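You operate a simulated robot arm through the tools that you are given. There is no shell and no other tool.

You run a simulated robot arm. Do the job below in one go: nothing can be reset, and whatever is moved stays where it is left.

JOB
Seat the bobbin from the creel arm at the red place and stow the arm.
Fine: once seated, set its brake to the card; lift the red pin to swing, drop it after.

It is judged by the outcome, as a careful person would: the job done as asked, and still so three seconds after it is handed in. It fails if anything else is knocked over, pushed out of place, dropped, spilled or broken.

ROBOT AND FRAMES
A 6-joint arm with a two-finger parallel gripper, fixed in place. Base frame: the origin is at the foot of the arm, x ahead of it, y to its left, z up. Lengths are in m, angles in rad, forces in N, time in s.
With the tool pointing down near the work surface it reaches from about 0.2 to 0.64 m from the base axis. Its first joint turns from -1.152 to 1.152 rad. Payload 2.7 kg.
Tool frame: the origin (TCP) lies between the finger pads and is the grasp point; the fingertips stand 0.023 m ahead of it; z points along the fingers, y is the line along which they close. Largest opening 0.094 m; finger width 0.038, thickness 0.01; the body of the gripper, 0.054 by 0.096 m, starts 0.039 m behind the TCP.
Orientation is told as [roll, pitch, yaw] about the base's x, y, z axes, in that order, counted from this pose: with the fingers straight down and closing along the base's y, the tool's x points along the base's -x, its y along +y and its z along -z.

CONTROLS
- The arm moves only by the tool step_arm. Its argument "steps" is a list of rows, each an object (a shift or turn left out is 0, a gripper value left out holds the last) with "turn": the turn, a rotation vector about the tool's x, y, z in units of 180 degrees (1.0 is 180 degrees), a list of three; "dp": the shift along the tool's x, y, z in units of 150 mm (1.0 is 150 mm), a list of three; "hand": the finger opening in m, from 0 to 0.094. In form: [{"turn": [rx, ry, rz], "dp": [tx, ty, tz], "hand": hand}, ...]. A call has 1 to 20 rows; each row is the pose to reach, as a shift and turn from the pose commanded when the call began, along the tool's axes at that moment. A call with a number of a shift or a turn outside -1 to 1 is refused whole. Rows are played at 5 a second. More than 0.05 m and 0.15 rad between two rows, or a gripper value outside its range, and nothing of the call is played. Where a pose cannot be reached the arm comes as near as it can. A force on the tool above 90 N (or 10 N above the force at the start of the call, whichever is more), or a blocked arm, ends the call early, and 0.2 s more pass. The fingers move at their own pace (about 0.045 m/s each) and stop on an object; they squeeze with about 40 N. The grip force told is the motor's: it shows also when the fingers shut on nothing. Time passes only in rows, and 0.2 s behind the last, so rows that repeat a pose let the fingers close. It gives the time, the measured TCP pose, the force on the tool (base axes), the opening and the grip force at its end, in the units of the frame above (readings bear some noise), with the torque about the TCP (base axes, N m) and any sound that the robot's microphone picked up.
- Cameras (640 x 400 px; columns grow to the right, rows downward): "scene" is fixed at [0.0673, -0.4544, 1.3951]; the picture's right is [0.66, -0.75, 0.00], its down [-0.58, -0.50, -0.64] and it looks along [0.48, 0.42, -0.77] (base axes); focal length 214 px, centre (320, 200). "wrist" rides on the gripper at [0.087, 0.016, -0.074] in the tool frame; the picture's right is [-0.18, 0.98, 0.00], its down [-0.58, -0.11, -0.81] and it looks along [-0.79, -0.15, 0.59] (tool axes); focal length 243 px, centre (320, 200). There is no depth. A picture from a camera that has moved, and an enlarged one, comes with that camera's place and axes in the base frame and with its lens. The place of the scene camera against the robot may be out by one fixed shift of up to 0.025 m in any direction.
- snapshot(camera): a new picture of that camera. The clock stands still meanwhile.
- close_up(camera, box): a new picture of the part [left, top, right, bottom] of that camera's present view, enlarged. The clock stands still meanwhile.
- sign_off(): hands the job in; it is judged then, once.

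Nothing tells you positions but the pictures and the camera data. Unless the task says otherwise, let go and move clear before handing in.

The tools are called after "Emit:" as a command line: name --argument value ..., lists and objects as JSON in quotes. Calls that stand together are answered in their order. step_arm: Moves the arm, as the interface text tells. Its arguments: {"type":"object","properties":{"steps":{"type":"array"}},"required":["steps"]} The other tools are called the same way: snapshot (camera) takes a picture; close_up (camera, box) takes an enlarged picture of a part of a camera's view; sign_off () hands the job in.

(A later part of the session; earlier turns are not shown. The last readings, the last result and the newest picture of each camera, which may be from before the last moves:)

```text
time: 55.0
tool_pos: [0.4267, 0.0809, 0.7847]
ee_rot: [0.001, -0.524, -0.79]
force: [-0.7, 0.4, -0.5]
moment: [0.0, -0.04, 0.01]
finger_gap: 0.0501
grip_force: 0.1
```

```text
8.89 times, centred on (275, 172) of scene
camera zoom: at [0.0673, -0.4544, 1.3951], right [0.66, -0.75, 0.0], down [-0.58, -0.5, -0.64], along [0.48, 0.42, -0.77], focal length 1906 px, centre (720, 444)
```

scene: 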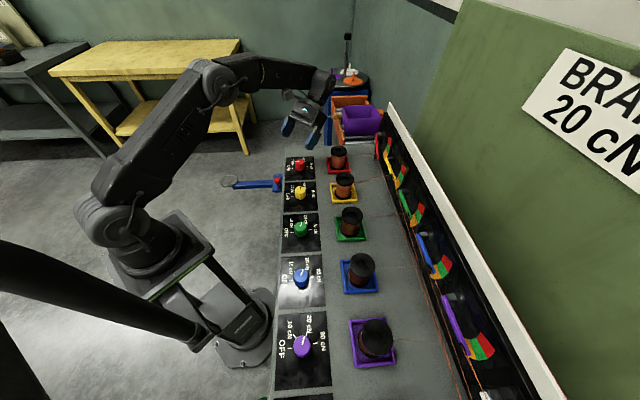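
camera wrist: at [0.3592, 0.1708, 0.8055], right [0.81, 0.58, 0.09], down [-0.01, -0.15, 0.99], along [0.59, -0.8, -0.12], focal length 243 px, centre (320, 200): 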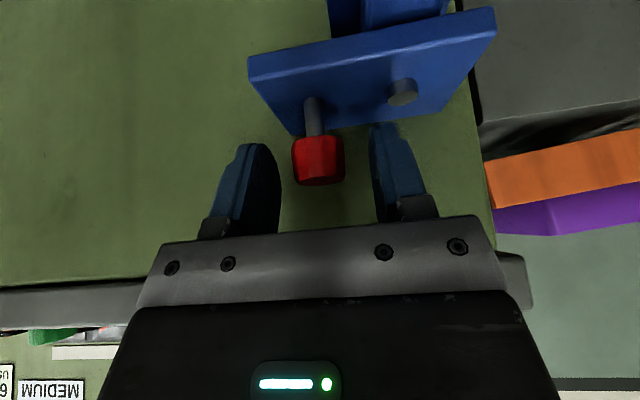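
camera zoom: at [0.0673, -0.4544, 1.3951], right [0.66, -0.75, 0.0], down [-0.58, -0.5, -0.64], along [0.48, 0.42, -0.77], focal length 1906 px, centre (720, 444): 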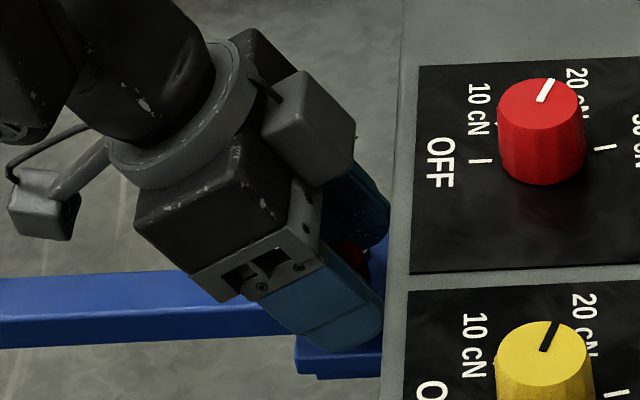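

Emit:
close_up --camera "wrist" --box '[230, 0, 510, 190]'

Emit:
step_arm --steps '[{"hand": 0.015}, {"hand": 0.015}, {"hand": 0.015}, {"hand": 0.015}, {"hand": 0.015}]'

Emit:
close_up --camera "wrist" --box '[230, 0, 510, 190]'

```text
2.11 times, centred on (370, 95) of wrist
camera zoom: at [0.3592, 0.1708, 0.8055], right [0.81, 0.58, 0.09], down [-0.01, -0.15, 0.99], along [0.59, -0.8, -0.12], focal length 511 px, centre (215, 421)
```

zoom: 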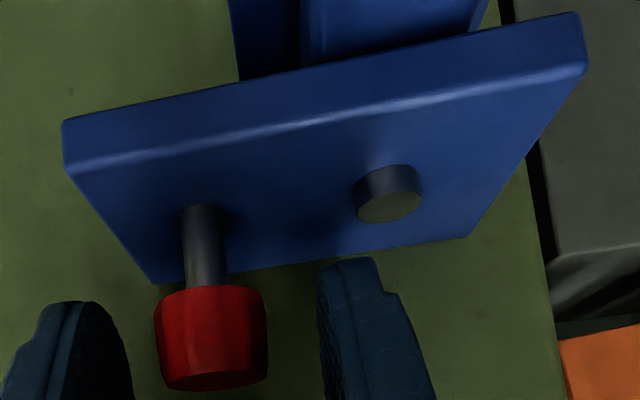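

```text
time: 56.2
tool_pos: [0.4256, 0.0803, 0.7847]
ee_rot: [0.002, -0.523, -0.788]
force: [4.4, 3.5, -0.4]
moment: [-0.19, 0.19, 0.04]
finger_gap: 0.0245
grip_force: 45.6
```

```text
2.11 times, centred on (370, 95) of wrist
camera zoom: at [0.3593, 0.171, 0.8056], right [0.81, 0.58, 0.09], down [-0.01, -0.15, 0.99], along [0.59, -0.8, -0.12], focal length 511 px, centre (215, 421)
```

zoom: 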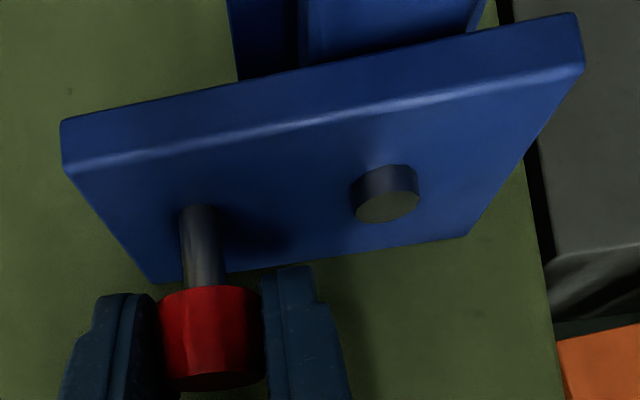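

The pin head is held at 24.5 mm. I'll lift it vertically in small steps, watching the force.

Emit:
step_arm --steps '[{"dp": [-0.00833, 0, -0.01443]}, {"dp": [-0.01667, 0, -0.02887]}, {"dp": [-0.025, 0, -0.0433]}, {"dp": [-0.0333, 0, -0.0577]}, {"dp": [-0.0333, 0, -0.0577]}]'

Emit:
close_up --camera "wrist" --box '[230, 0, 510, 190]'

```text
time: 57.4
tool_pos: [0.4258, 0.0801, 0.7972]
ee_rot: [0.001, -0.524, -0.788]
force: [4.7, -0.4, -0.8]
moment: [-0.25, 0.12, 0.03]
finger_gap: 0.025
grip_force: 44.6
```

```text
2.11 times, centred on (370, 95) of wrist
camera zoom: at [0.3593, 0.1711, 0.8165], right [0.81, 0.58, 0.09], down [-0.01, -0.15, 0.99], along [0.59, -0.8, -0.12], focal length 511 px, centre (215, 421)
```

zoom: 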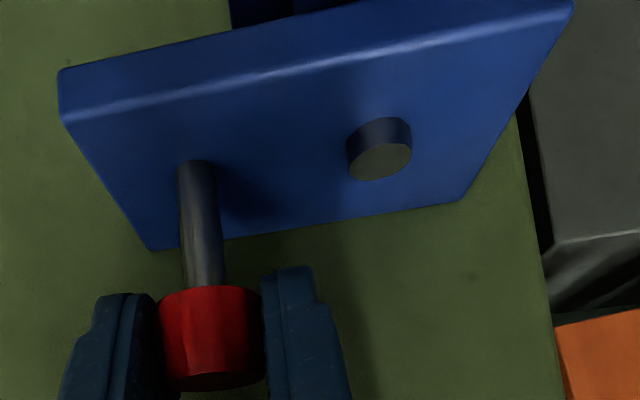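

The pin is rising freely. I'll keep lifting in small steps until it clears or reaches its stop.

Emit:
step_arm --steps '[{"dp": [-0.00833, 0, -0.01443]}, {"dp": [-0.01667, 0, -0.02887]}, {"dp": [-0.025, 0, -0.0433]}, {"dp": [-0.0333, 0, -0.0577]}, {"dp": [-0.0333, 0, -0.0577]}]'

Emit:
close_up --camera "wrist" --box '[230, 0, 510, 190]'

Emit:
close_up --camera "scene" --box '[215, 140, 305, 200]'

```text
time: 58.6
tool_pos: [0.426, 0.0807, 0.8053]
ee_rot: [-0.001, -0.525, -0.788]
force: [9.4, -6.6, -0.8]
moment: [-0.11, 0.28, -0.06]
finger_gap: 0.0246
grip_force: 44.9
```

```text
2.11 times, centred on (370, 95) of wrist
camera zoom: at [0.3595, 0.1713, 0.8263], right [0.81, 0.58, 0.09], down [-0.01, -0.15, 0.99], along [0.59, -0.8, -0.12], focal length 511 px, centre (215, 421)
```

zoom: 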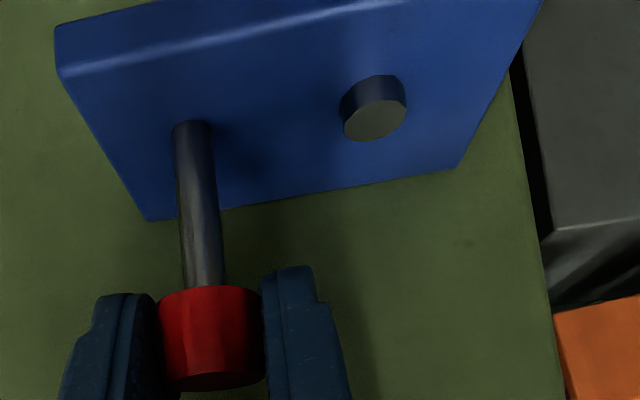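

```text
6.67 times, centred on (260, 170) of scene
camera zoom: at [0.0675, -0.4545, 1.395], right [0.66, -0.75, 0.0], down [-0.58, -0.5, -0.64], along [0.48, 0.42, -0.77], focal length 1430 px, centre (720, 400)
```

zoom: 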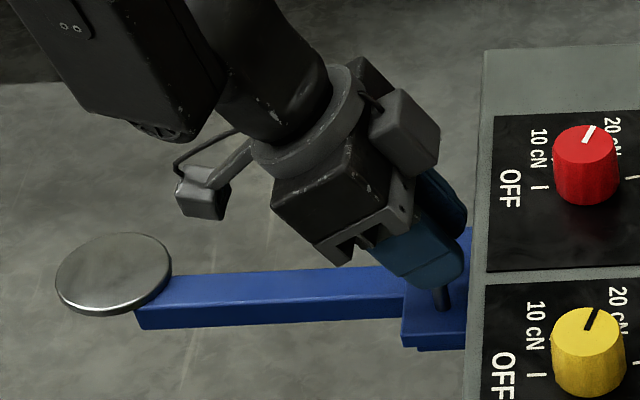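

Emit:
step_arm --steps '[{"dp": [-0.0125, 0, -0.013]}, {"dp": [-0.0215, 0, -0.0272]}, {"dp": [-0.03, 0, -0.0416]}, {"dp": [-0.0383, 0, -0.056]}, {"dp": [-0.0383, 0, -0.056]}]'

Emit:
close_up --camera "wrist" --box '[230, 0, 510, 190]'

```text
time: 59.8
tool_pos: [0.4256, 0.0816, 0.8148]
ee_rot: [-0.001, -0.52, -0.783]
force: [1.4, 5.6, -28.3]
moment: [0.34, 0.24, 0.04]
finger_gap: 0.0244
grip_force: 45.0
```

```text
2.11 times, centred on (370, 95) of wrist
camera zoom: at [0.358, 0.1721, 0.8358], right [0.81, 0.58, 0.09], down [0.0, -0.15, 0.99], along [0.59, -0.8, -0.12], focal length 511 px, centre (215, 421)
```

zoom: 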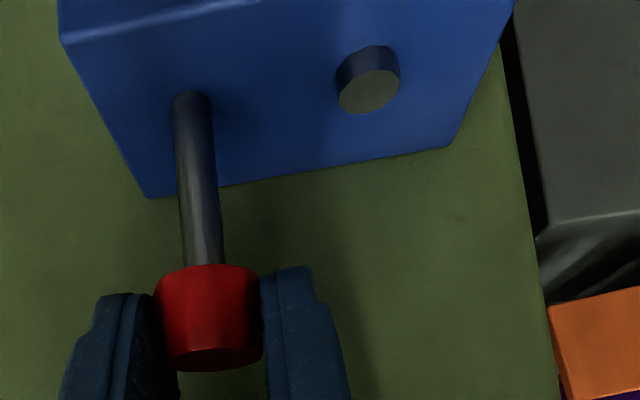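

The pin has reached its upper stop (about 27 mm of travel; the force showed it). I'll open the fingers gently and see whether it stays up on its own.

Emit:
step_arm --steps '[{"dp": [0.006, 0, 0.0115]}, {"dp": [0.01, 0, 0.0173]}, {"dp": [0.01, 0, 0.0173], "hand": 0.03}, {"dp": [0.01, 0, 0.0173], "hand": 0.04}, {"dp": [0.01, 0, 0.0173], "hand": 0.05}, {"dp": [0.01, 0, 0.0173], "hand": 0.05}]'

Emit:
close_up --camera "wrist" --box '[230, 0, 510, 190]'

Emit:
close_up --camera "scene" --box '[215, 140, 305, 200]'

```text
time: 61.2
tool_pos: [0.4263, 0.0803, 0.8127]
ee_rot: [0.003, -0.525, -0.788]
force: [0.6, -0.9, 0.3]
moment: [0.03, -0.05, 0.02]
finger_gap: 0.05
grip_force: 0.1
```

```text
2.11 times, centred on (370, 95) of wrist
camera zoom: at [0.3594, 0.1709, 0.8333], right [0.81, 0.58, 0.09], down [-0.01, -0.15, 0.99], along [0.59, -0.8, -0.12], focal length 511 px, centre (215, 421)
```

zoom: 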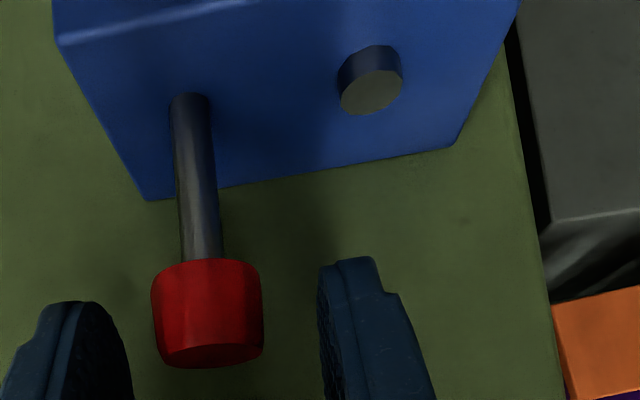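

```text
6.67 times, centred on (260, 170) of scene
camera zoom: at [0.0673, -0.4544, 1.3951], right [0.66, -0.75, 0.0], down [-0.58, -0.5, -0.64], along [0.48, 0.42, -0.77], focal length 1430 px, centre (720, 400)
```

zoom: 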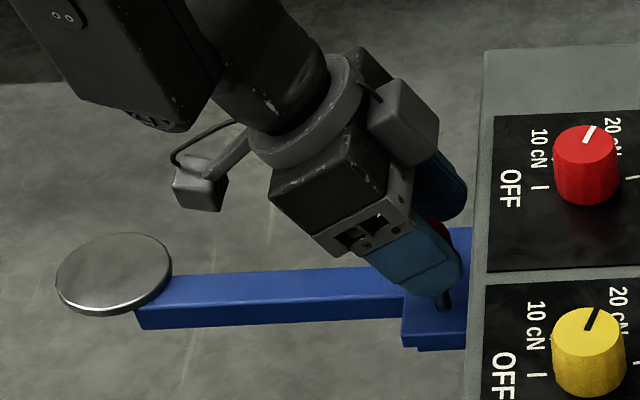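

The pin stays up by itself, so the arm should now be free to swing. I'll withdraw straight up and set the tool upright again before going round to the arm's far side.

Emit:
step_arm --steps '[{"dp": [-0.05, 0, -0.0866]}, {"dp": [-0.12, 0, -0.2078]}, {"dp": [-0.2, 0, -0.3464]}, {"dp": [-0.28, 0, -0.485]}, {"dp": [-0.3, 0, -0.5196]}, {"dp": [-0.3, 0, -0.5196]}]'

Emit:
step_arm --steps '[{"turn": [0, 0.03, 0], "dp": [0.1, 0, -0.02]}, {"turn": [0, 0.06, 0], "dp": [0.22, 0.05, -0.04]}, {"turn": [0, 0.09, 0], "dp": [0.35, 0.12, -0.06]}, {"turn": [0, 0.12, 0], "dp": [0.48, 0.22, -0.08]}, {"turn": [0, 0.15, 0], "dp": [0.6, 0.34, -0.1]}, {"turn": [0, 0.1667, 0], "dp": [0.7, 0.48, -0.12]}, {"turn": [0, 0.1667, 0], "dp": [0.75, 0.58, -0.12]}, {"turn": [0, 0.1667, 0], "dp": [0.75, 0.6, -0.12]}]'

Emit:
snapshot --camera "wrist"

Emit:
snapshot --camera "scene"

```text
time: 62.6
tool_pos: [0.4245, 0.0827, 0.9032]
ee_rot: [0.0, -0.525, -0.787]
force: [0.7, -0.1, -0.2]
moment: [-0.01, 0.03, -0.02]
finger_gap: 0.0497
grip_force: 0.1
```

```text
time: 64.4
tool_pos: [0.4139, 0.2196, 0.8619]
ee_rot: [0.001, 0.0, -0.786]
force: [0.0, 0.0, 0.1]
moment: [0.01, 0.0, 0.01]
finger_gap: 0.0496
grip_force: 0.1
```

```text
taken
camera wrist: at [0.3651, 0.2922, 0.9362], right [0.83, 0.56, 0.0], down [0.33, -0.49, 0.81], along [0.45, -0.67, -0.59], focal length 243 px, centre (320, 200)
```

wrist: 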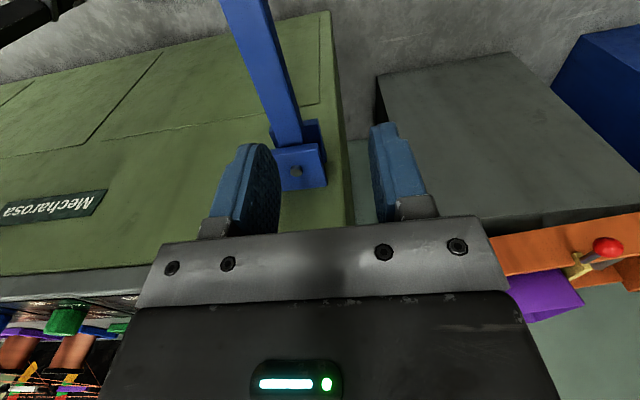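

```text
taken
```

scene: 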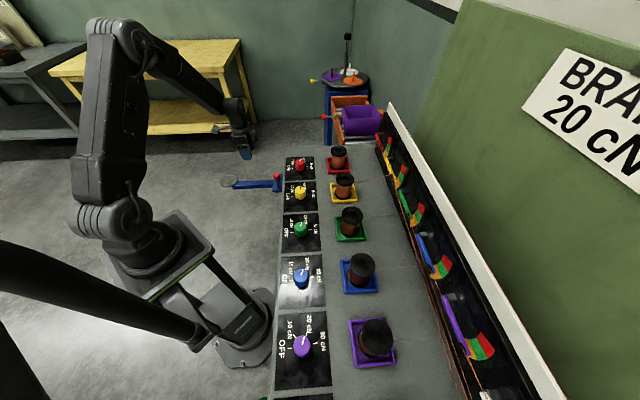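

Emit:
close_up --camera "wrist" --box '[200, 0, 400, 200]'

Emit:
close_up --camera "scene" --box '[205, 120, 305, 200]'

```text
2.00 times, centred on (300, 100) of wrist
camera zoom: at [0.3651, 0.2922, 0.9362], right [0.83, 0.56, 0.0], down [0.33, -0.49, 0.81], along [0.45, -0.67, -0.59], focal length 485 px, centre (360, 400)
```

zoom: 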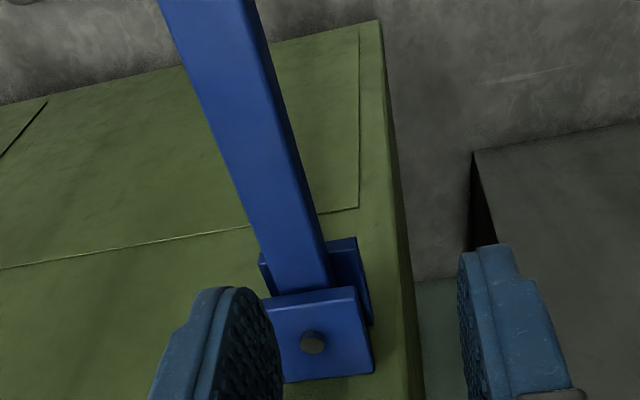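

```text
5.00 times, centred on (255, 160) of scene
camera zoom: at [0.0673, -0.4543, 1.3951], right [0.66, -0.75, 0.0], down [-0.58, -0.5, -0.64], along [0.48, 0.42, -0.77], focal length 1072 px, centre (645, 400)
```

zoom: 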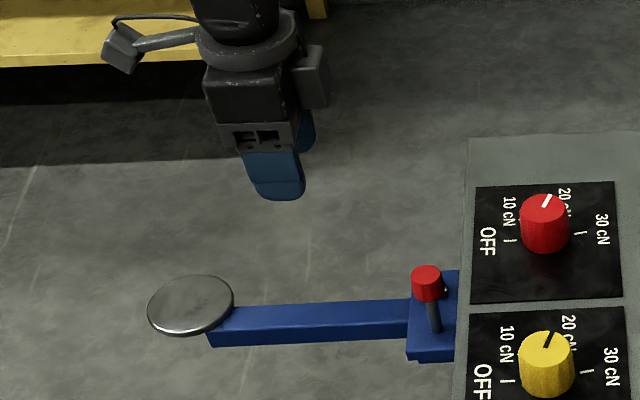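

The pin is clearly up, and the arm is a 26 mm wide bar below the top plate. I'll close the fingers and lower them beside the bar on its far side, about 130 mm out from the pivot, to push it round toward the bench.

Emit:
step_arm --steps '[{"hand": 0.0}, {"hand": 0.0}, {"hand": 0.0, "dp": [0.07, 0, 0.1]}, {"dp": [0.14, 0, 0.3]}, {"dp": [0.14, 0, 0.5]}, {"dp": [0.14, 0, 0.68]}, {"dp": [0.14, 0, 0.8]}, {"dp": [0.14, 0, 0.84]}, {"dp": [0.14, 0, 0.84]}]'

Emit:
snapshot --camera "wrist"

Emit:
close_up --camera "scene" --box '[205, 120, 305, 200]'

```text
time: 66.4
tool_pos: [0.3994, 0.2354, 0.7353]
ee_rot: [0.002, -0.001, -0.788]
force: [-0.4, -1.2, 0.0]
moment: [0.01, -0.02, 0.01]
finger_gap: 0.0
grip_force: 40.5
```

```text
taken
camera wrist: at [0.3515, 0.306, 0.8097], right [0.83, 0.56, 0.0], down [0.33, -0.49, 0.81], along [0.45, -0.67, -0.59], focal length 243 px, centre (320, 200)
```

wrist: 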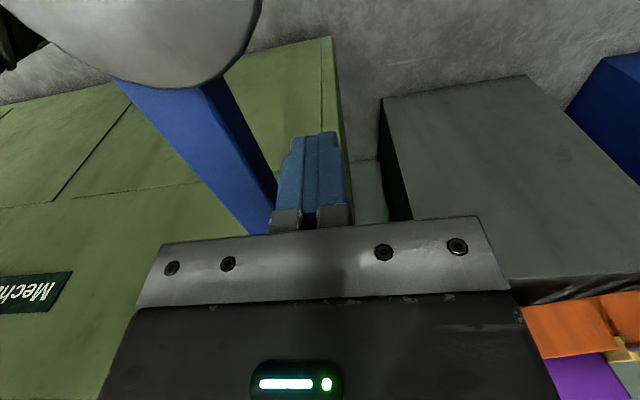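

```text
5.00 times, centred on (255, 160) of scene
camera zoom: at [0.0673, -0.4544, 1.3951], right [0.66, -0.75, 0.0], down [-0.58, -0.5, -0.64], along [0.48, 0.42, -0.77], focal length 1072 px, centre (645, 400)
```

zoom: 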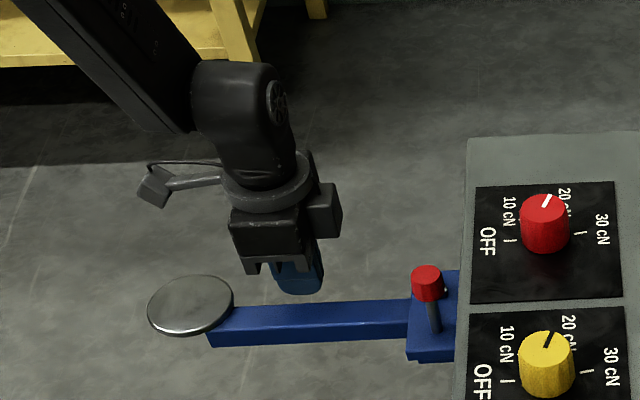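

The fingers are beside the bar without touching it. I'll start pushing toward the bench-length side, a small swing first, to confirm that the arm moves freely.

Emit:
step_arm --steps '[{"dp": [0, -0.0733, 0]}, {"dp": [0, -0.1467, 0]}, {"dp": [0.01, -0.2133, 0]}, {"dp": [0.0187, -0.276, 0]}, {"dp": [0.0187, -0.276, 0]}]'

Emit:
close_up --camera "scene" --box '[205, 120, 305, 200]'

Emit:
snapshot --camera "wrist"

```text
time: 67.6
tool_pos: [0.3694, 0.2085, 0.7365]
ee_rot: [0.001, 0.001, -0.787]
force: [0.6, -0.9, 0.0]
moment: [0.01, -0.02, 0.04]
finger_gap: 0.0
grip_force: 40.6
```

```text
5.00 times, centred on (255, 160) of scene
camera zoom: at [0.0673, -0.4544, 1.3951], right [0.66, -0.75, 0.0], down [-0.58, -0.5, -0.64], along [0.48, 0.42, -0.77], focal length 1072 px, centre (645, 400)
```

zoom: 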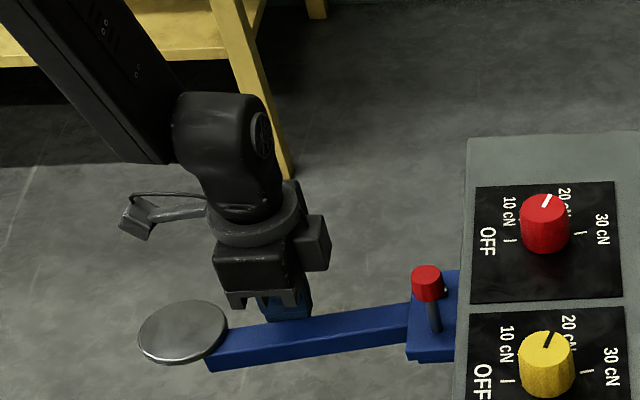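

```text
taken
camera wrist: at [0.3198, 0.2807, 0.8101], right [0.83, 0.56, 0.0], down [0.33, -0.49, 0.81], along [0.45, -0.67, -0.59], focal length 243 px, centre (320, 200)
```

wrist: 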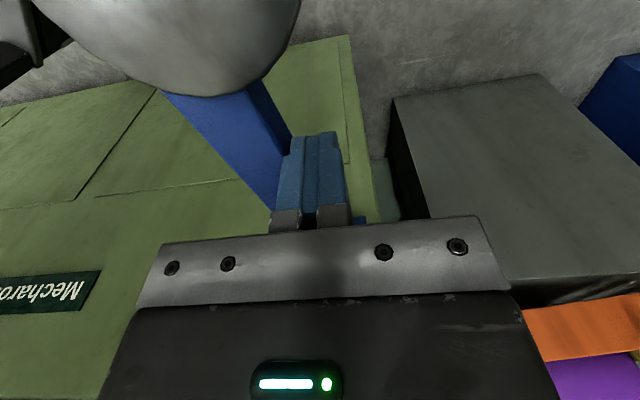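

The arm swings freely toward the bench. I'll continue the push along an arc about the pivot.

Emit:
step_arm --steps '[{"dp": [0.002, -0.067, 0]}, {"dp": [-0.002, -0.133, 0]}, {"dp": [-0.0107, -0.202, 0]}, {"dp": [-0.0253, -0.2693, 0]}, {"dp": [-0.0467, -0.3367, 0]}, {"dp": [-0.0733, -0.4033, 0]}, {"dp": [-0.1067, -0.4693, 0]}, {"dp": [-0.1453, -0.5313, 0]}, {"dp": [-0.1907, -0.5913, 0]}, {"dp": [-0.2413, -0.648, 0]}, {"dp": [-0.2413, -0.648, 0]}]'

Emit:
close_up --camera "scene" --box '[205, 120, 325, 220]'

Emit:
snapshot --camera "wrist"

```text
time: 70.0
tool_pos: [0.3252, 0.1108, 0.7357]
ee_rot: [0.001, 0.001, -0.787]
force: [0.5, 0.2, -0.1]
moment: [0.01, 0.0, 0.05]
finger_gap: 0.0
grip_force: 40.1
```

```text
4.00 times, centred on (265, 170) of scene
camera zoom: at [0.0673, -0.4544, 1.3951], right [0.66, -0.75, 0.0], down [-0.58, -0.5, -0.64], along [0.48, 0.42, -0.77], focal length 858 px, centre (540, 320)
```

zoom: 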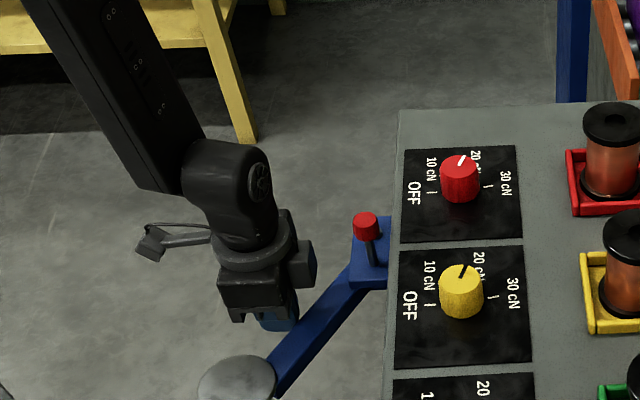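

```text
taken
camera wrist: at [0.2767, 0.1837, 0.8094], right [0.83, 0.56, 0.0], down [0.33, -0.49, 0.81], along [0.45, -0.67, -0.59], focal length 243 px, centre (320, 200)
```

wrist: 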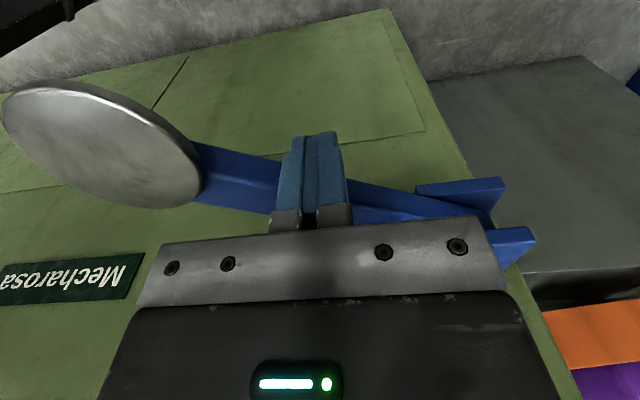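

Emit:
step_arm --steps '[{"dp": [-0.0283, -0.0263, 0]}, {"dp": [-0.0567, -0.0527, 0]}, {"dp": [-0.0883, -0.0763, 0]}, {"dp": [-0.12, -0.1, 0]}, {"dp": [-0.1533, -0.121, 0]}, {"dp": [-0.1867, -0.142, 0]}, {"dp": [-0.2227, -0.16, 0]}, {"dp": [-0.2587, -0.178, 0]}, {"dp": [-0.2587, -0.178, 0]}]'

Emit:
close_up --camera "scene" --box '[205, 120, 325, 220]'

Emit:
snapshot --camera "wrist"

```text
time: 72.0
tool_pos: [0.334, 0.0679, 0.7341]
ee_rot: [0.002, 0.0, -0.788]
force: [1.2, 0.1, 0.0]
moment: [-0.01, 0.0, 0.02]
finger_gap: 0.0
grip_force: 39.8
```

```text
4.00 times, centred on (265, 170) of scene
camera zoom: at [0.0673, -0.4544, 1.3951], right [0.66, -0.75, 0.0], down [-0.58, -0.5, -0.64], along [0.48, 0.42, -0.77], focal length 858 px, centre (540, 320)
```

zoom: 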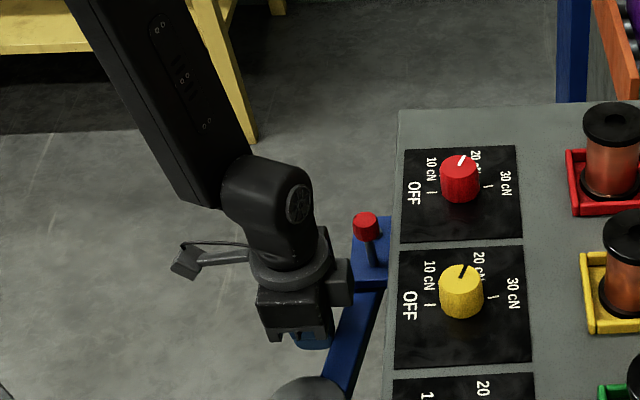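

```text
taken
camera wrist: at [0.2851, 0.1395, 0.8088], right [0.83, 0.56, 0.0], down [0.33, -0.49, 0.81], along [0.45, -0.67, -0.59], focal length 243 px, centre (320, 200)
```

wrist: 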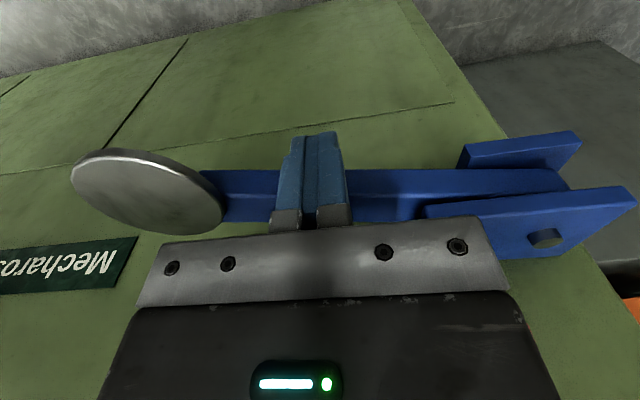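

Emit:
step_arm --steps '[{"dp": [-0.025, -0.01, 0]}, {"dp": [-0.05, -0.02, 0]}, {"dp": [-0.076, -0.029, 0]}, {"dp": [-0.102, -0.038, 0]}, {"dp": [-0.102, -0.038, 0]}]'

Emit:
snapshot --camera "wrist"

Emit:
close_up --camera "wrist" --box '[180, 120, 640, 280]'

Emit:
close_up --camera "scene" --box '[225, 150, 325, 230]'

```text
time: 73.2
tool_pos: [0.3416, 0.052, 0.7357]
ee_rot: [0.003, -0.001, -0.786]
force: [-0.5, -0.3, 1.0]
moment: [-0.02, 0.0, 0.03]
finger_gap: 0.0
grip_force: 39.7
```

```text
taken
camera wrist: at [0.2922, 0.1243, 0.8104], right [0.83, 0.56, 0.0], down [0.33, -0.49, 0.81], along [0.45, -0.67, -0.59], focal length 243 px, centre (320, 200)
```

wrist: 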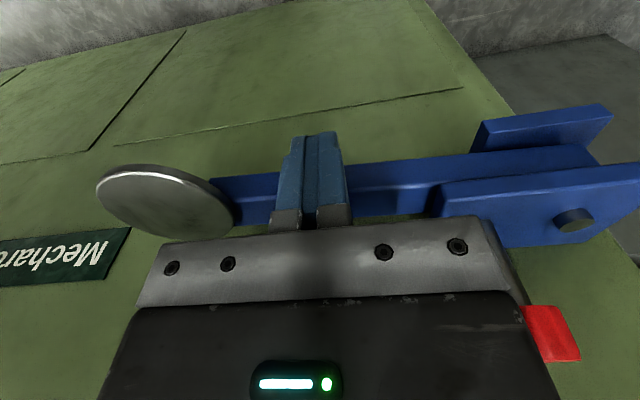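

```text
1.39 times, centred on (410, 200) of wrist
camera zoom: at [0.2922, 0.1243, 0.8104], right [0.83, 0.56, 0.0], down [0.33, -0.49, 0.81], along [0.45, -0.67, -0.59], focal length 338 px, centre (195, 200)
```

zoom: 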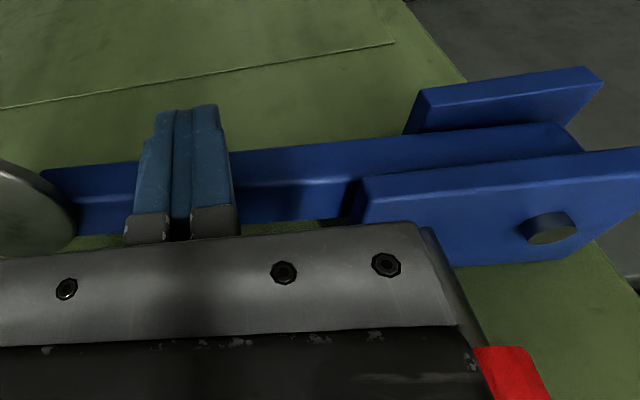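

```text
5.00 times, centred on (275, 190) of scene
camera zoom: at [0.0672, -0.4544, 1.3951], right [0.66, -0.75, 0.0], down [-0.58, -0.5, -0.64], along [0.48, 0.42, -0.77], focal length 1072 px, centre (545, 250)
```

zoom: 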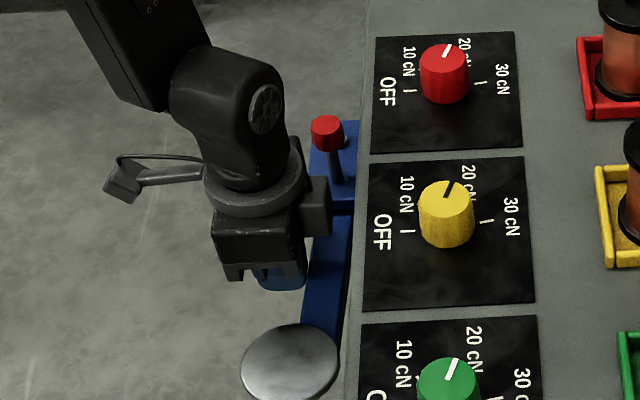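

The arm is about 4° short of parallel to the bench. I'll push gently on, watching for the stop.

Emit:
step_arm --steps '[{"dp": [-0.02, -0.006, 0]}, {"dp": [-0.04, -0.011, 0]}, {"dp": [-0.06, -0.017, 0]}, {"dp": [-0.06, -0.017, 0]}]'

Emit:
step_arm --steps '[{"dp": [-0.01, -0.002, 0]}, {"dp": [-0.02, -0.004, 0]}, {"dp": [-0.02, -0.004, 0]}]'

Emit:
close_up --camera "wrist" --box '[180, 120, 640, 280]'

Emit:
close_up --camera "scene" --box '[225, 150, 325, 230]'

```text
time: 74.2
tool_pos: [0.3437, 0.0458, 0.7356]
ee_rot: [-0.003, 0.002, -0.782]
force: [-16.2, 33.1, -1.2]
moment: [0.55, 0.21, 0.22]
finger_gap: 0.0002
grip_force: 39.9
```

```text
time: 75.0
tool_pos: [0.3444, 0.0435, 0.7341]
ee_rot: [-0.006, 0.003, -0.781]
force: [-33.7, 53.5, -9.9]
moment: [1.0, 0.43, 0.28]
finger_gap: 0.0001
grip_force: 40.4
```

```text
1.39 times, centred on (410, 200) of wrist
camera zoom: at [0.2948, 0.1168, 0.8101], right [0.82, 0.57, -0.01], down [0.34, -0.49, 0.81], along [0.46, -0.66, -0.59], focal length 338 px, centre (195, 200)
```

zoom: 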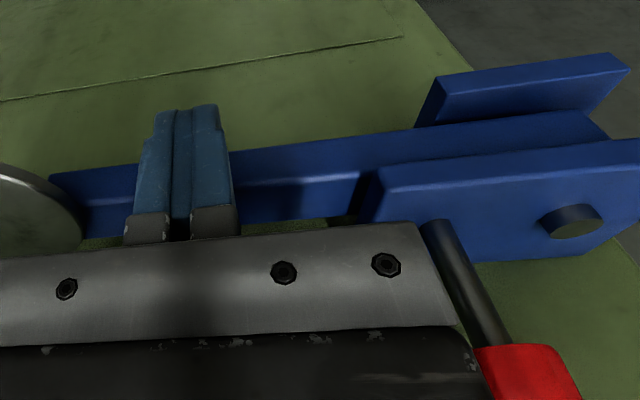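

```text
5.00 times, centred on (275, 190) of scene
camera zoom: at [0.0668, -0.4533, 1.3955], right [0.66, -0.75, 0.0], down [-0.58, -0.5, -0.64], along [0.48, 0.42, -0.77], focal length 1072 px, centre (545, 250)
```

zoom: 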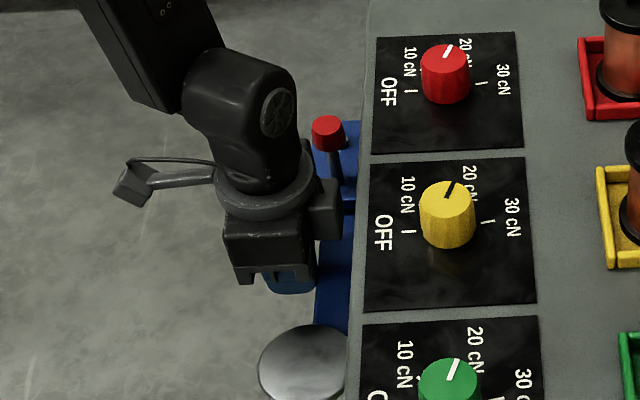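

Force rose sharply and the bar is now parallel to the bench within half a degree, so it has reached its stop. I'll back off gently and check that it stays.

Emit:
step_arm --steps '[{"dp": [0.02, 0, 0]}, {"dp": [0.04, 0, 0]}, {"dp": [0.08, 0, 0]}, {"dp": [0.14, 0, 0]}, {"dp": [0.2, 0, 0]}, {"dp": [0.2, 0, 0]}]'

Emit:
snapshot --camera "wrist"

Emit:
close_up --camera "wrist" --box '[180, 60, 640, 260]'

Emit:
close_up --camera "scene" --box '[225, 150, 325, 230]'

```text
time: 76.4
tool_pos: [0.3255, 0.0629, 0.7356]
ee_rot: [0.003, -0.001, -0.789]
force: [0.4, -0.4, -0.3]
moment: [-0.01, 0.01, -0.01]
finger_gap: 0.0001
grip_force: 40.2
```

```text
taken
camera wrist: at [0.277, 0.1349, 0.8096], right [0.83, 0.56, 0.0], down [0.33, -0.49, 0.81], along [0.46, -0.67, -0.59], focal length 243 px, centre (320, 200)
```

wrist: 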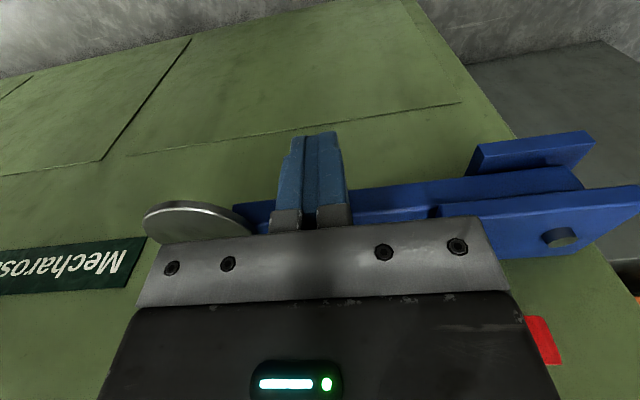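

```text
1.39 times, centred on (410, 160) of wrist
camera zoom: at [0.277, 0.1349, 0.8096], right [0.83, 0.56, 0.0], down [0.33, -0.49, 0.81], along [0.46, -0.67, -0.59], focal length 338 px, centre (195, 256)
```

zoom: 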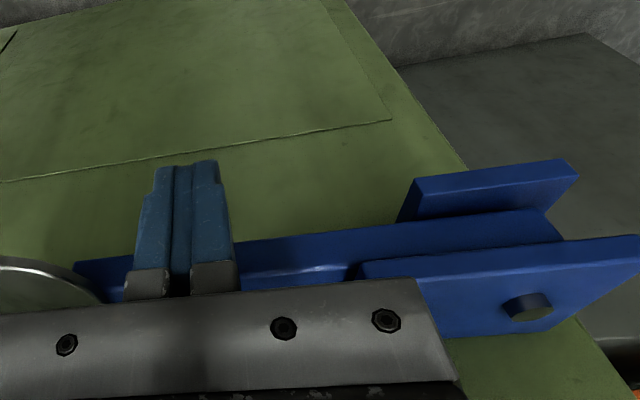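

```text
5.00 times, centred on (275, 190) of scene
camera zoom: at [0.0673, -0.4544, 1.3951], right [0.66, -0.75, 0.0], down [-0.58, -0.5, -0.64], along [0.48, 0.42, -0.77], focal length 1072 px, centre (545, 250)
```

zoom: 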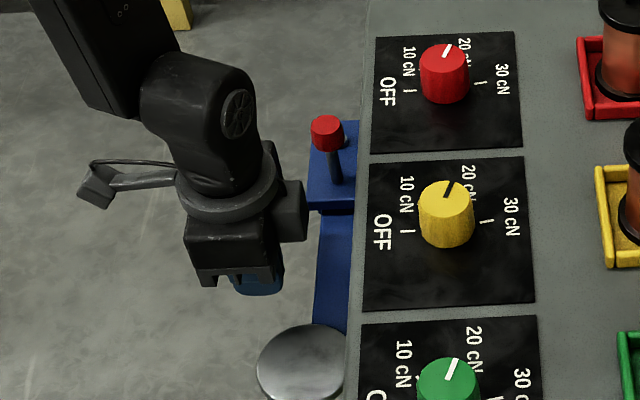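

The arm stays stowed against its stop. Now I return to the raised pin to lower it: rise clear, tilt again, and come back over the head.

Emit:
step_arm --steps '[{"dp": [0.02, 0, -0.1]}, {"dp": [0.02, 0, -0.25]}, {"dp": [0.02, 0, -0.45]}, {"dp": [0.02, 0, -0.65]}, {"dp": [0.02, 0, -0.85]}, {"dp": [0.02, 0, -1.0]}, {"dp": [0.02, 0, -1.0]}]'

Emit:
step_arm --steps '[{"turn": [0, -0.03, 0], "dp": [0, 0.1, 0], "hand": 0.05}, {"turn": [0, -0.06, 0], "dp": [-0.05, 0.2, 0]}, {"turn": [0, -0.09, 0], "dp": [-0.12, 0.3, 0]}, {"turn": [0, -0.12, 0], "dp": [-0.2, 0.4, 0]}, {"turn": [0, -0.15, 0], "dp": [-0.3, 0.5, 0]}, {"turn": [0, -0.1667, 0], "dp": [-0.38, 0.5613, 0]}, {"turn": [0, -0.1667, 0], "dp": [-0.4007, 0.5613, 0]}, {"turn": [0, -0.1667, 0], "dp": [-0.4007, 0.5613, 0]}]'

Emit:
snapshot --camera "wrist"

Emit:
close_up --camera "scene" --box '[205, 120, 325, 220]'

```text
time: 78.0
tool_pos: [0.3228, 0.0629, 0.8865]
ee_rot: [0.0, 0.001, -0.786]
force: [0.1, -0.2, 0.7]
moment: [0.01, -0.01, 0.01]
finger_gap: 0.0001
grip_force: 39.5
```

```text
time: 79.8
tool_pos: [0.4263, 0.0812, 0.8865]
ee_rot: [0.002, -0.523, -0.79]
force: [0.1, -1.0, -0.4]
moment: [-0.02, -0.01, 0.01]
finger_gap: 0.0498
grip_force: 0.1
```

```text
taken
camera wrist: at [0.3591, 0.1724, 0.9075], right [0.81, 0.58, 0.09], down [-0.01, -0.15, 0.99], along [0.59, -0.8, -0.12], focal length 243 px, centre (320, 200)
```

wrist: 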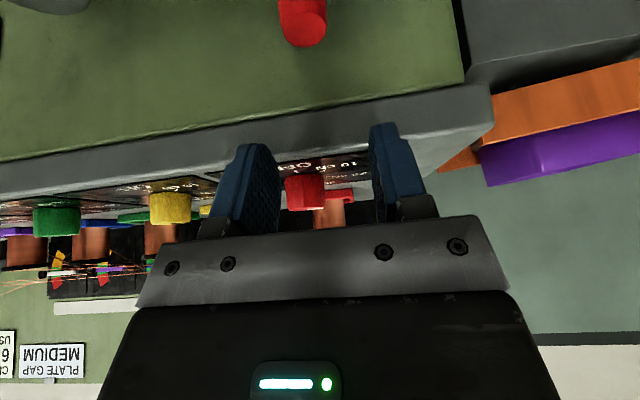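

```text
4.00 times, centred on (265, 170) of scene
camera zoom: at [0.0673, -0.4544, 1.3951], right [0.66, -0.75, 0.0], down [-0.58, -0.5, -0.64], along [0.48, 0.42, -0.77], focal length 858 px, centre (540, 320)
```

zoom: 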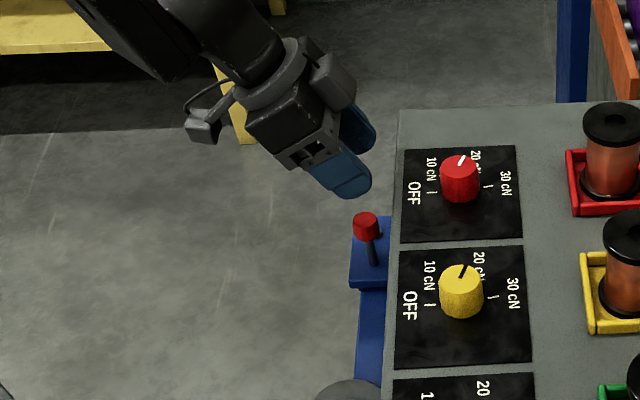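

Emit:
step_arm --steps '[{"dp": [0.05, 0, 0.0866]}, {"dp": [0.1, 0, 0.1732]}, {"dp": [0.1667, 0, 0.2887]}, {"dp": [0.1667, 0, 0.2887]}]'

Emit:
snapshot --camera "wrist"

Emit:
close_up --camera "wrist" --box '[180, 0, 460, 190]'

```text
time: 80.8
tool_pos: [0.4267, 0.0833, 0.8344]
ee_rot: [0.002, -0.523, -0.788]
force: [-0.2, -0.1, -0.3]
moment: [0.01, -0.02, 0.02]
finger_gap: 0.0501
grip_force: 0.0
```

```text
taken
camera wrist: at [0.3592, 0.1741, 0.855], right [0.81, 0.58, 0.09], down [-0.01, -0.15, 0.99], along [0.59, -0.8, -0.12], focal length 243 px, centre (320, 200)
```

wrist: 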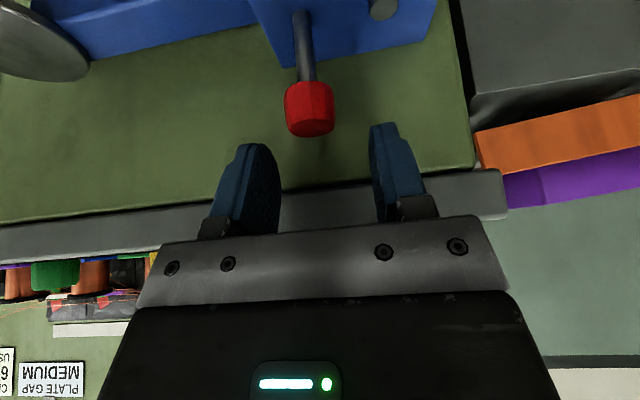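

```text
2.11 times, centred on (320, 95) of wrist
camera zoom: at [0.3592, 0.1741, 0.855], right [0.81, 0.58, 0.09], down [-0.01, -0.15, 0.99], along [0.59, -0.8, -0.12], focal length 511 px, centre (320, 421)
```

zoom: 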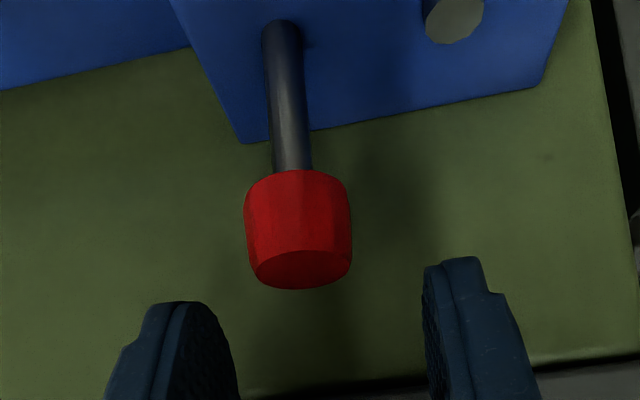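

Emit:
step_arm --steps '[{"dp": [0.03, -0.0133, 0.052]}, {"dp": [0.06, -0.0133, 0.104]}, {"dp": [0.0883, -0.0133, 0.153]}, {"dp": [0.0883, -0.0133, 0.153]}]'

Emit:
close_up --camera "wrist" --box '[180, 0, 460, 190]'

```text
time: 81.8
tool_pos: [0.4236, 0.0794, 0.8094]
ee_rot: [0.002, -0.523, -0.789]
force: [0.7, 0.3, -0.5]
moment: [-0.03, 0.01, -0.01]
finger_gap: 0.05
grip_force: 0.0
```

```text
2.11 times, centred on (320, 95) of wrist
camera zoom: at [0.3573, 0.1715, 0.8301], right [0.81, 0.58, 0.09], down [-0.01, -0.15, 0.99], along [0.59, -0.8, -0.12], focal length 511 px, centre (320, 421)
```

zoom: 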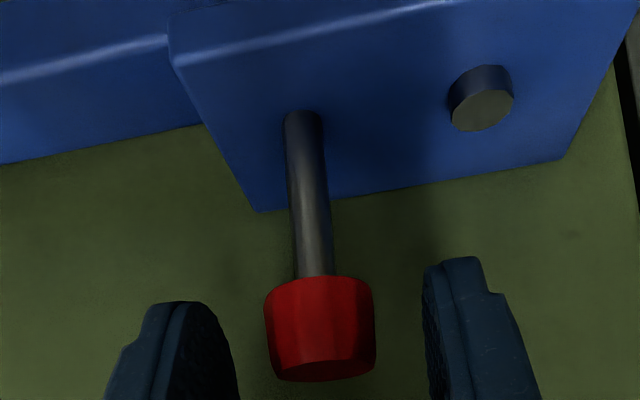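

Emit:
step_arm --steps '[{"hand": 0.015}, {"hand": 0.015}, {"hand": 0.015}, {"hand": 0.015}, {"hand": 0.015}]'

Emit:
step_arm --steps '[{"dp": [0.00833, 0, 0.01443]}, {"dp": [0.01667, 0, 0.02887]}, {"dp": [0.025, 0, 0.0433]}, {"dp": [0.0333, 0, 0.0577]}, {"dp": [0.0333, 0, 0.0577]}]'

Emit:
close_up --camera "wrist" --box '[180, 0, 460, 190]'

```text
time: 83.0
tool_pos: [0.4249, 0.0821, 0.8092]
ee_rot: [0.004, -0.524, -0.788]
force: [10.5, 8.6, -2.8]
moment: [-0.08, 0.2, 0.03]
finger_gap: 0.0244
grip_force: 44.8
```

```text
time: 84.2
tool_pos: [0.424, 0.0818, 0.8003]
ee_rot: [0.004, -0.523, -0.788]
force: [9.7, 24.4, 0.0]
moment: [-0.25, -0.08, 0.13]
finger_gap: 0.0248
grip_force: 45.2
```

```text
2.11 times, centred on (320, 95) of wrist
camera zoom: at [0.3578, 0.1721, 0.8206], right [0.81, 0.58, 0.09], down [-0.01, -0.15, 0.99], along [0.59, -0.8, -0.12], focal length 511 px, centre (320, 421)
```

zoom: 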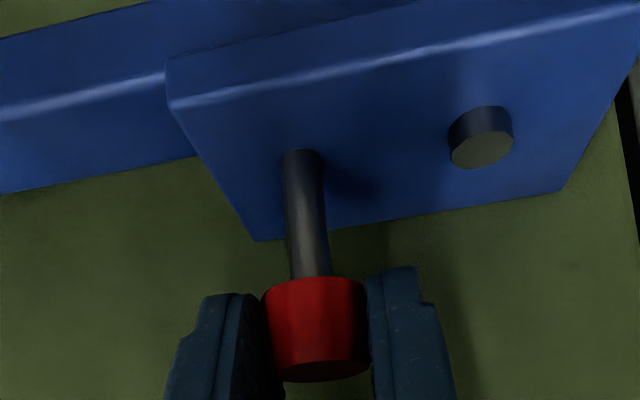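

The pin is going down. There's some sideways load, so I'll correct by about a millimetre as I continue lowering.

Emit:
step_arm --steps '[{"dp": [0.003, 0.008, -0.001]}, {"dp": [0.012, 0.01, 0.013]}, {"dp": [0.02, 0.01, 0.0275]}, {"dp": [0.0285, 0.01, 0.042]}, {"dp": [0.0365, 0.01, 0.056]}, {"dp": [0.0365, 0.01, 0.056]}]'

Emit:
close_up --camera "wrist" --box '[180, 0, 460, 190]'

```text
time: 85.6
tool_pos: [0.424, 0.0819, 0.7897]
ee_rot: [-0.002, -0.525, -0.79]
force: [13.4, 5.9, -0.5]
moment: [-0.13, 0.08, 0.0]
finger_gap: 0.0248
grip_force: 45.1
```

```text
2.11 times, centred on (320, 95) of wrist
camera zoom: at [0.3582, 0.1725, 0.8106], right [0.81, 0.58, 0.09], down [-0.01, -0.15, 0.99], along [0.59, -0.8, -0.11], focal length 511 px, centre (320, 421)
```

zoom: 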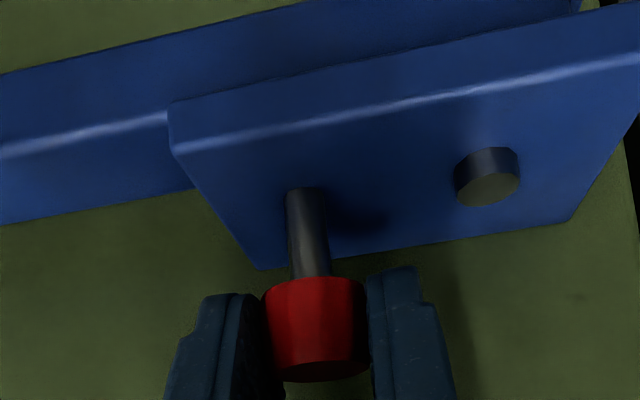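

Emit:
step_arm --steps '[{"dp": [0.0033, 0, 0.0058]}, {"dp": [0.0067, 0, 0.0115]}, {"dp": [0.01, 0, 0.0173]}, {"dp": [0.01, 0, 0.0173]}]'

Emit:
step_arm --steps '[{"dp": [0.0025, 0, 0.0043]}, {"dp": [0.005, 0, 0.0087]}, {"dp": [0.005, 0, 0.0087]}]'

Emit:
close_up --camera "wrist" --box '[180, 0, 460, 190]'

```text
time: 86.6
tool_pos: [0.4253, 0.0814, 0.7871]
ee_rot: [0.002, -0.523, -0.79]
force: [7.9, 8.2, 6.6]
moment: [-0.35, -0.01, 0.11]
finger_gap: 0.0249
grip_force: 44.8
```

```text
time: 87.4
tool_pos: [0.4241, 0.082, 0.7851]
ee_rot: [0.002, -0.524, -0.79]
force: [-1.6, 4.1, 24.4]
moment: [0.16, 0.5, -0.08]
finger_gap: 0.0246
grip_force: 45.3
```

```text
2.11 times, centred on (320, 95) of wrist
camera zoom: at [0.3582, 0.1724, 0.8056], right [0.81, 0.58, 0.09], down [-0.01, -0.15, 0.99], along [0.59, -0.8, -0.11], focal length 511 px, centre (320, 421)
```

zoom: 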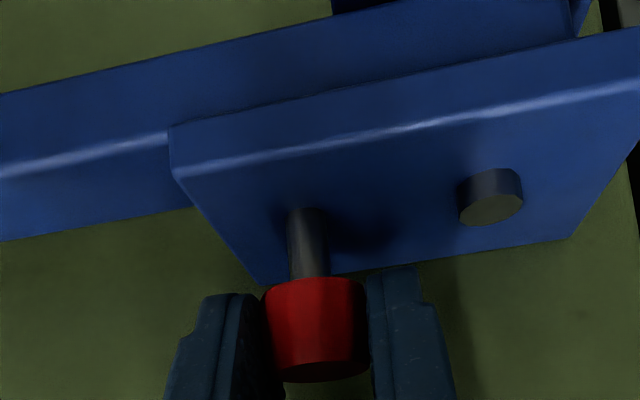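

The upward force shows the pin has bottomed, and its shaft is now at least as short as at the start. I'll release it and withdraw straight up, then check that pin and arm stay put.

Emit:
step_arm --steps '[{"dp": [-0.004, 0, -0.007]}, {"dp": [-0.004, 0, -0.007], "hand": 0.035}, {"dp": [-0.004, 0, -0.007], "hand": 0.05}, {"dp": [-0.004, 0, -0.007], "hand": 0.05}, {"dp": [-0.004, 0, -0.007], "hand": 0.05}]'

Emit:
close_up --camera "wrist" --box '[180, 0, 460, 190]'

Emit:
step_arm --steps '[{"dp": [-0.05, 0, -0.0866]}, {"dp": [-0.12, 0, -0.2078]}, {"dp": [-0.2, 0, -0.3464]}, {"dp": [-0.3, 0, -0.5196]}, {"dp": [-0.38, 0, -0.6582]}, {"dp": [-0.38, 0, -0.6582]}]'

Emit:
snapshot --camera "scene"

Emit:
close_up --camera "scene" --box '[225, 150, 325, 230]'

```text
time: 88.6
tool_pos: [0.4249, 0.082, 0.785]
ee_rot: [0.002, -0.525, -0.789]
force: [0.0, -0.5, -0.3]
moment: [0.01, -0.01, 0.0]
finger_gap: 0.0498
grip_force: 0.1
```

```text
2.11 times, centred on (320, 95) of wrist
camera zoom: at [0.3583, 0.1724, 0.8065], right [0.81, 0.58, 0.09], down [-0.01, -0.15, 0.99], along [0.59, -0.8, -0.12], focal length 511 px, centre (320, 421)
```

zoom: 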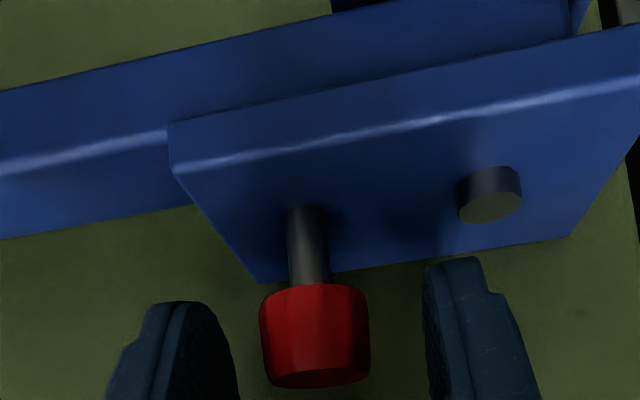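

```text
time: 90.0
tool_pos: [0.423, 0.0782, 0.9006]
ee_rot: [0.003, -0.524, -0.786]
force: [0.6, -0.1, 0.6]
moment: [-0.01, -0.03, 0.01]
finger_gap: 0.0497
grip_force: 0.1
```

```text
taken
```

scene: 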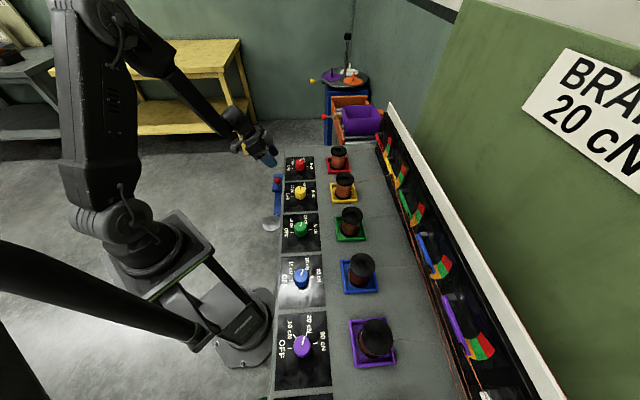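

```text
5.00 times, centred on (275, 190) of scene
camera zoom: at [0.0673, -0.4544, 1.3951], right [0.66, -0.75, 0.0], down [-0.58, -0.5, -0.64], along [0.48, 0.42, -0.77], focal length 1072 px, centre (545, 250)
```

zoom: 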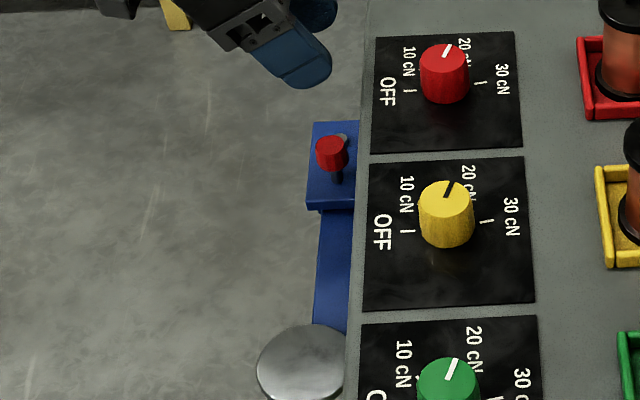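

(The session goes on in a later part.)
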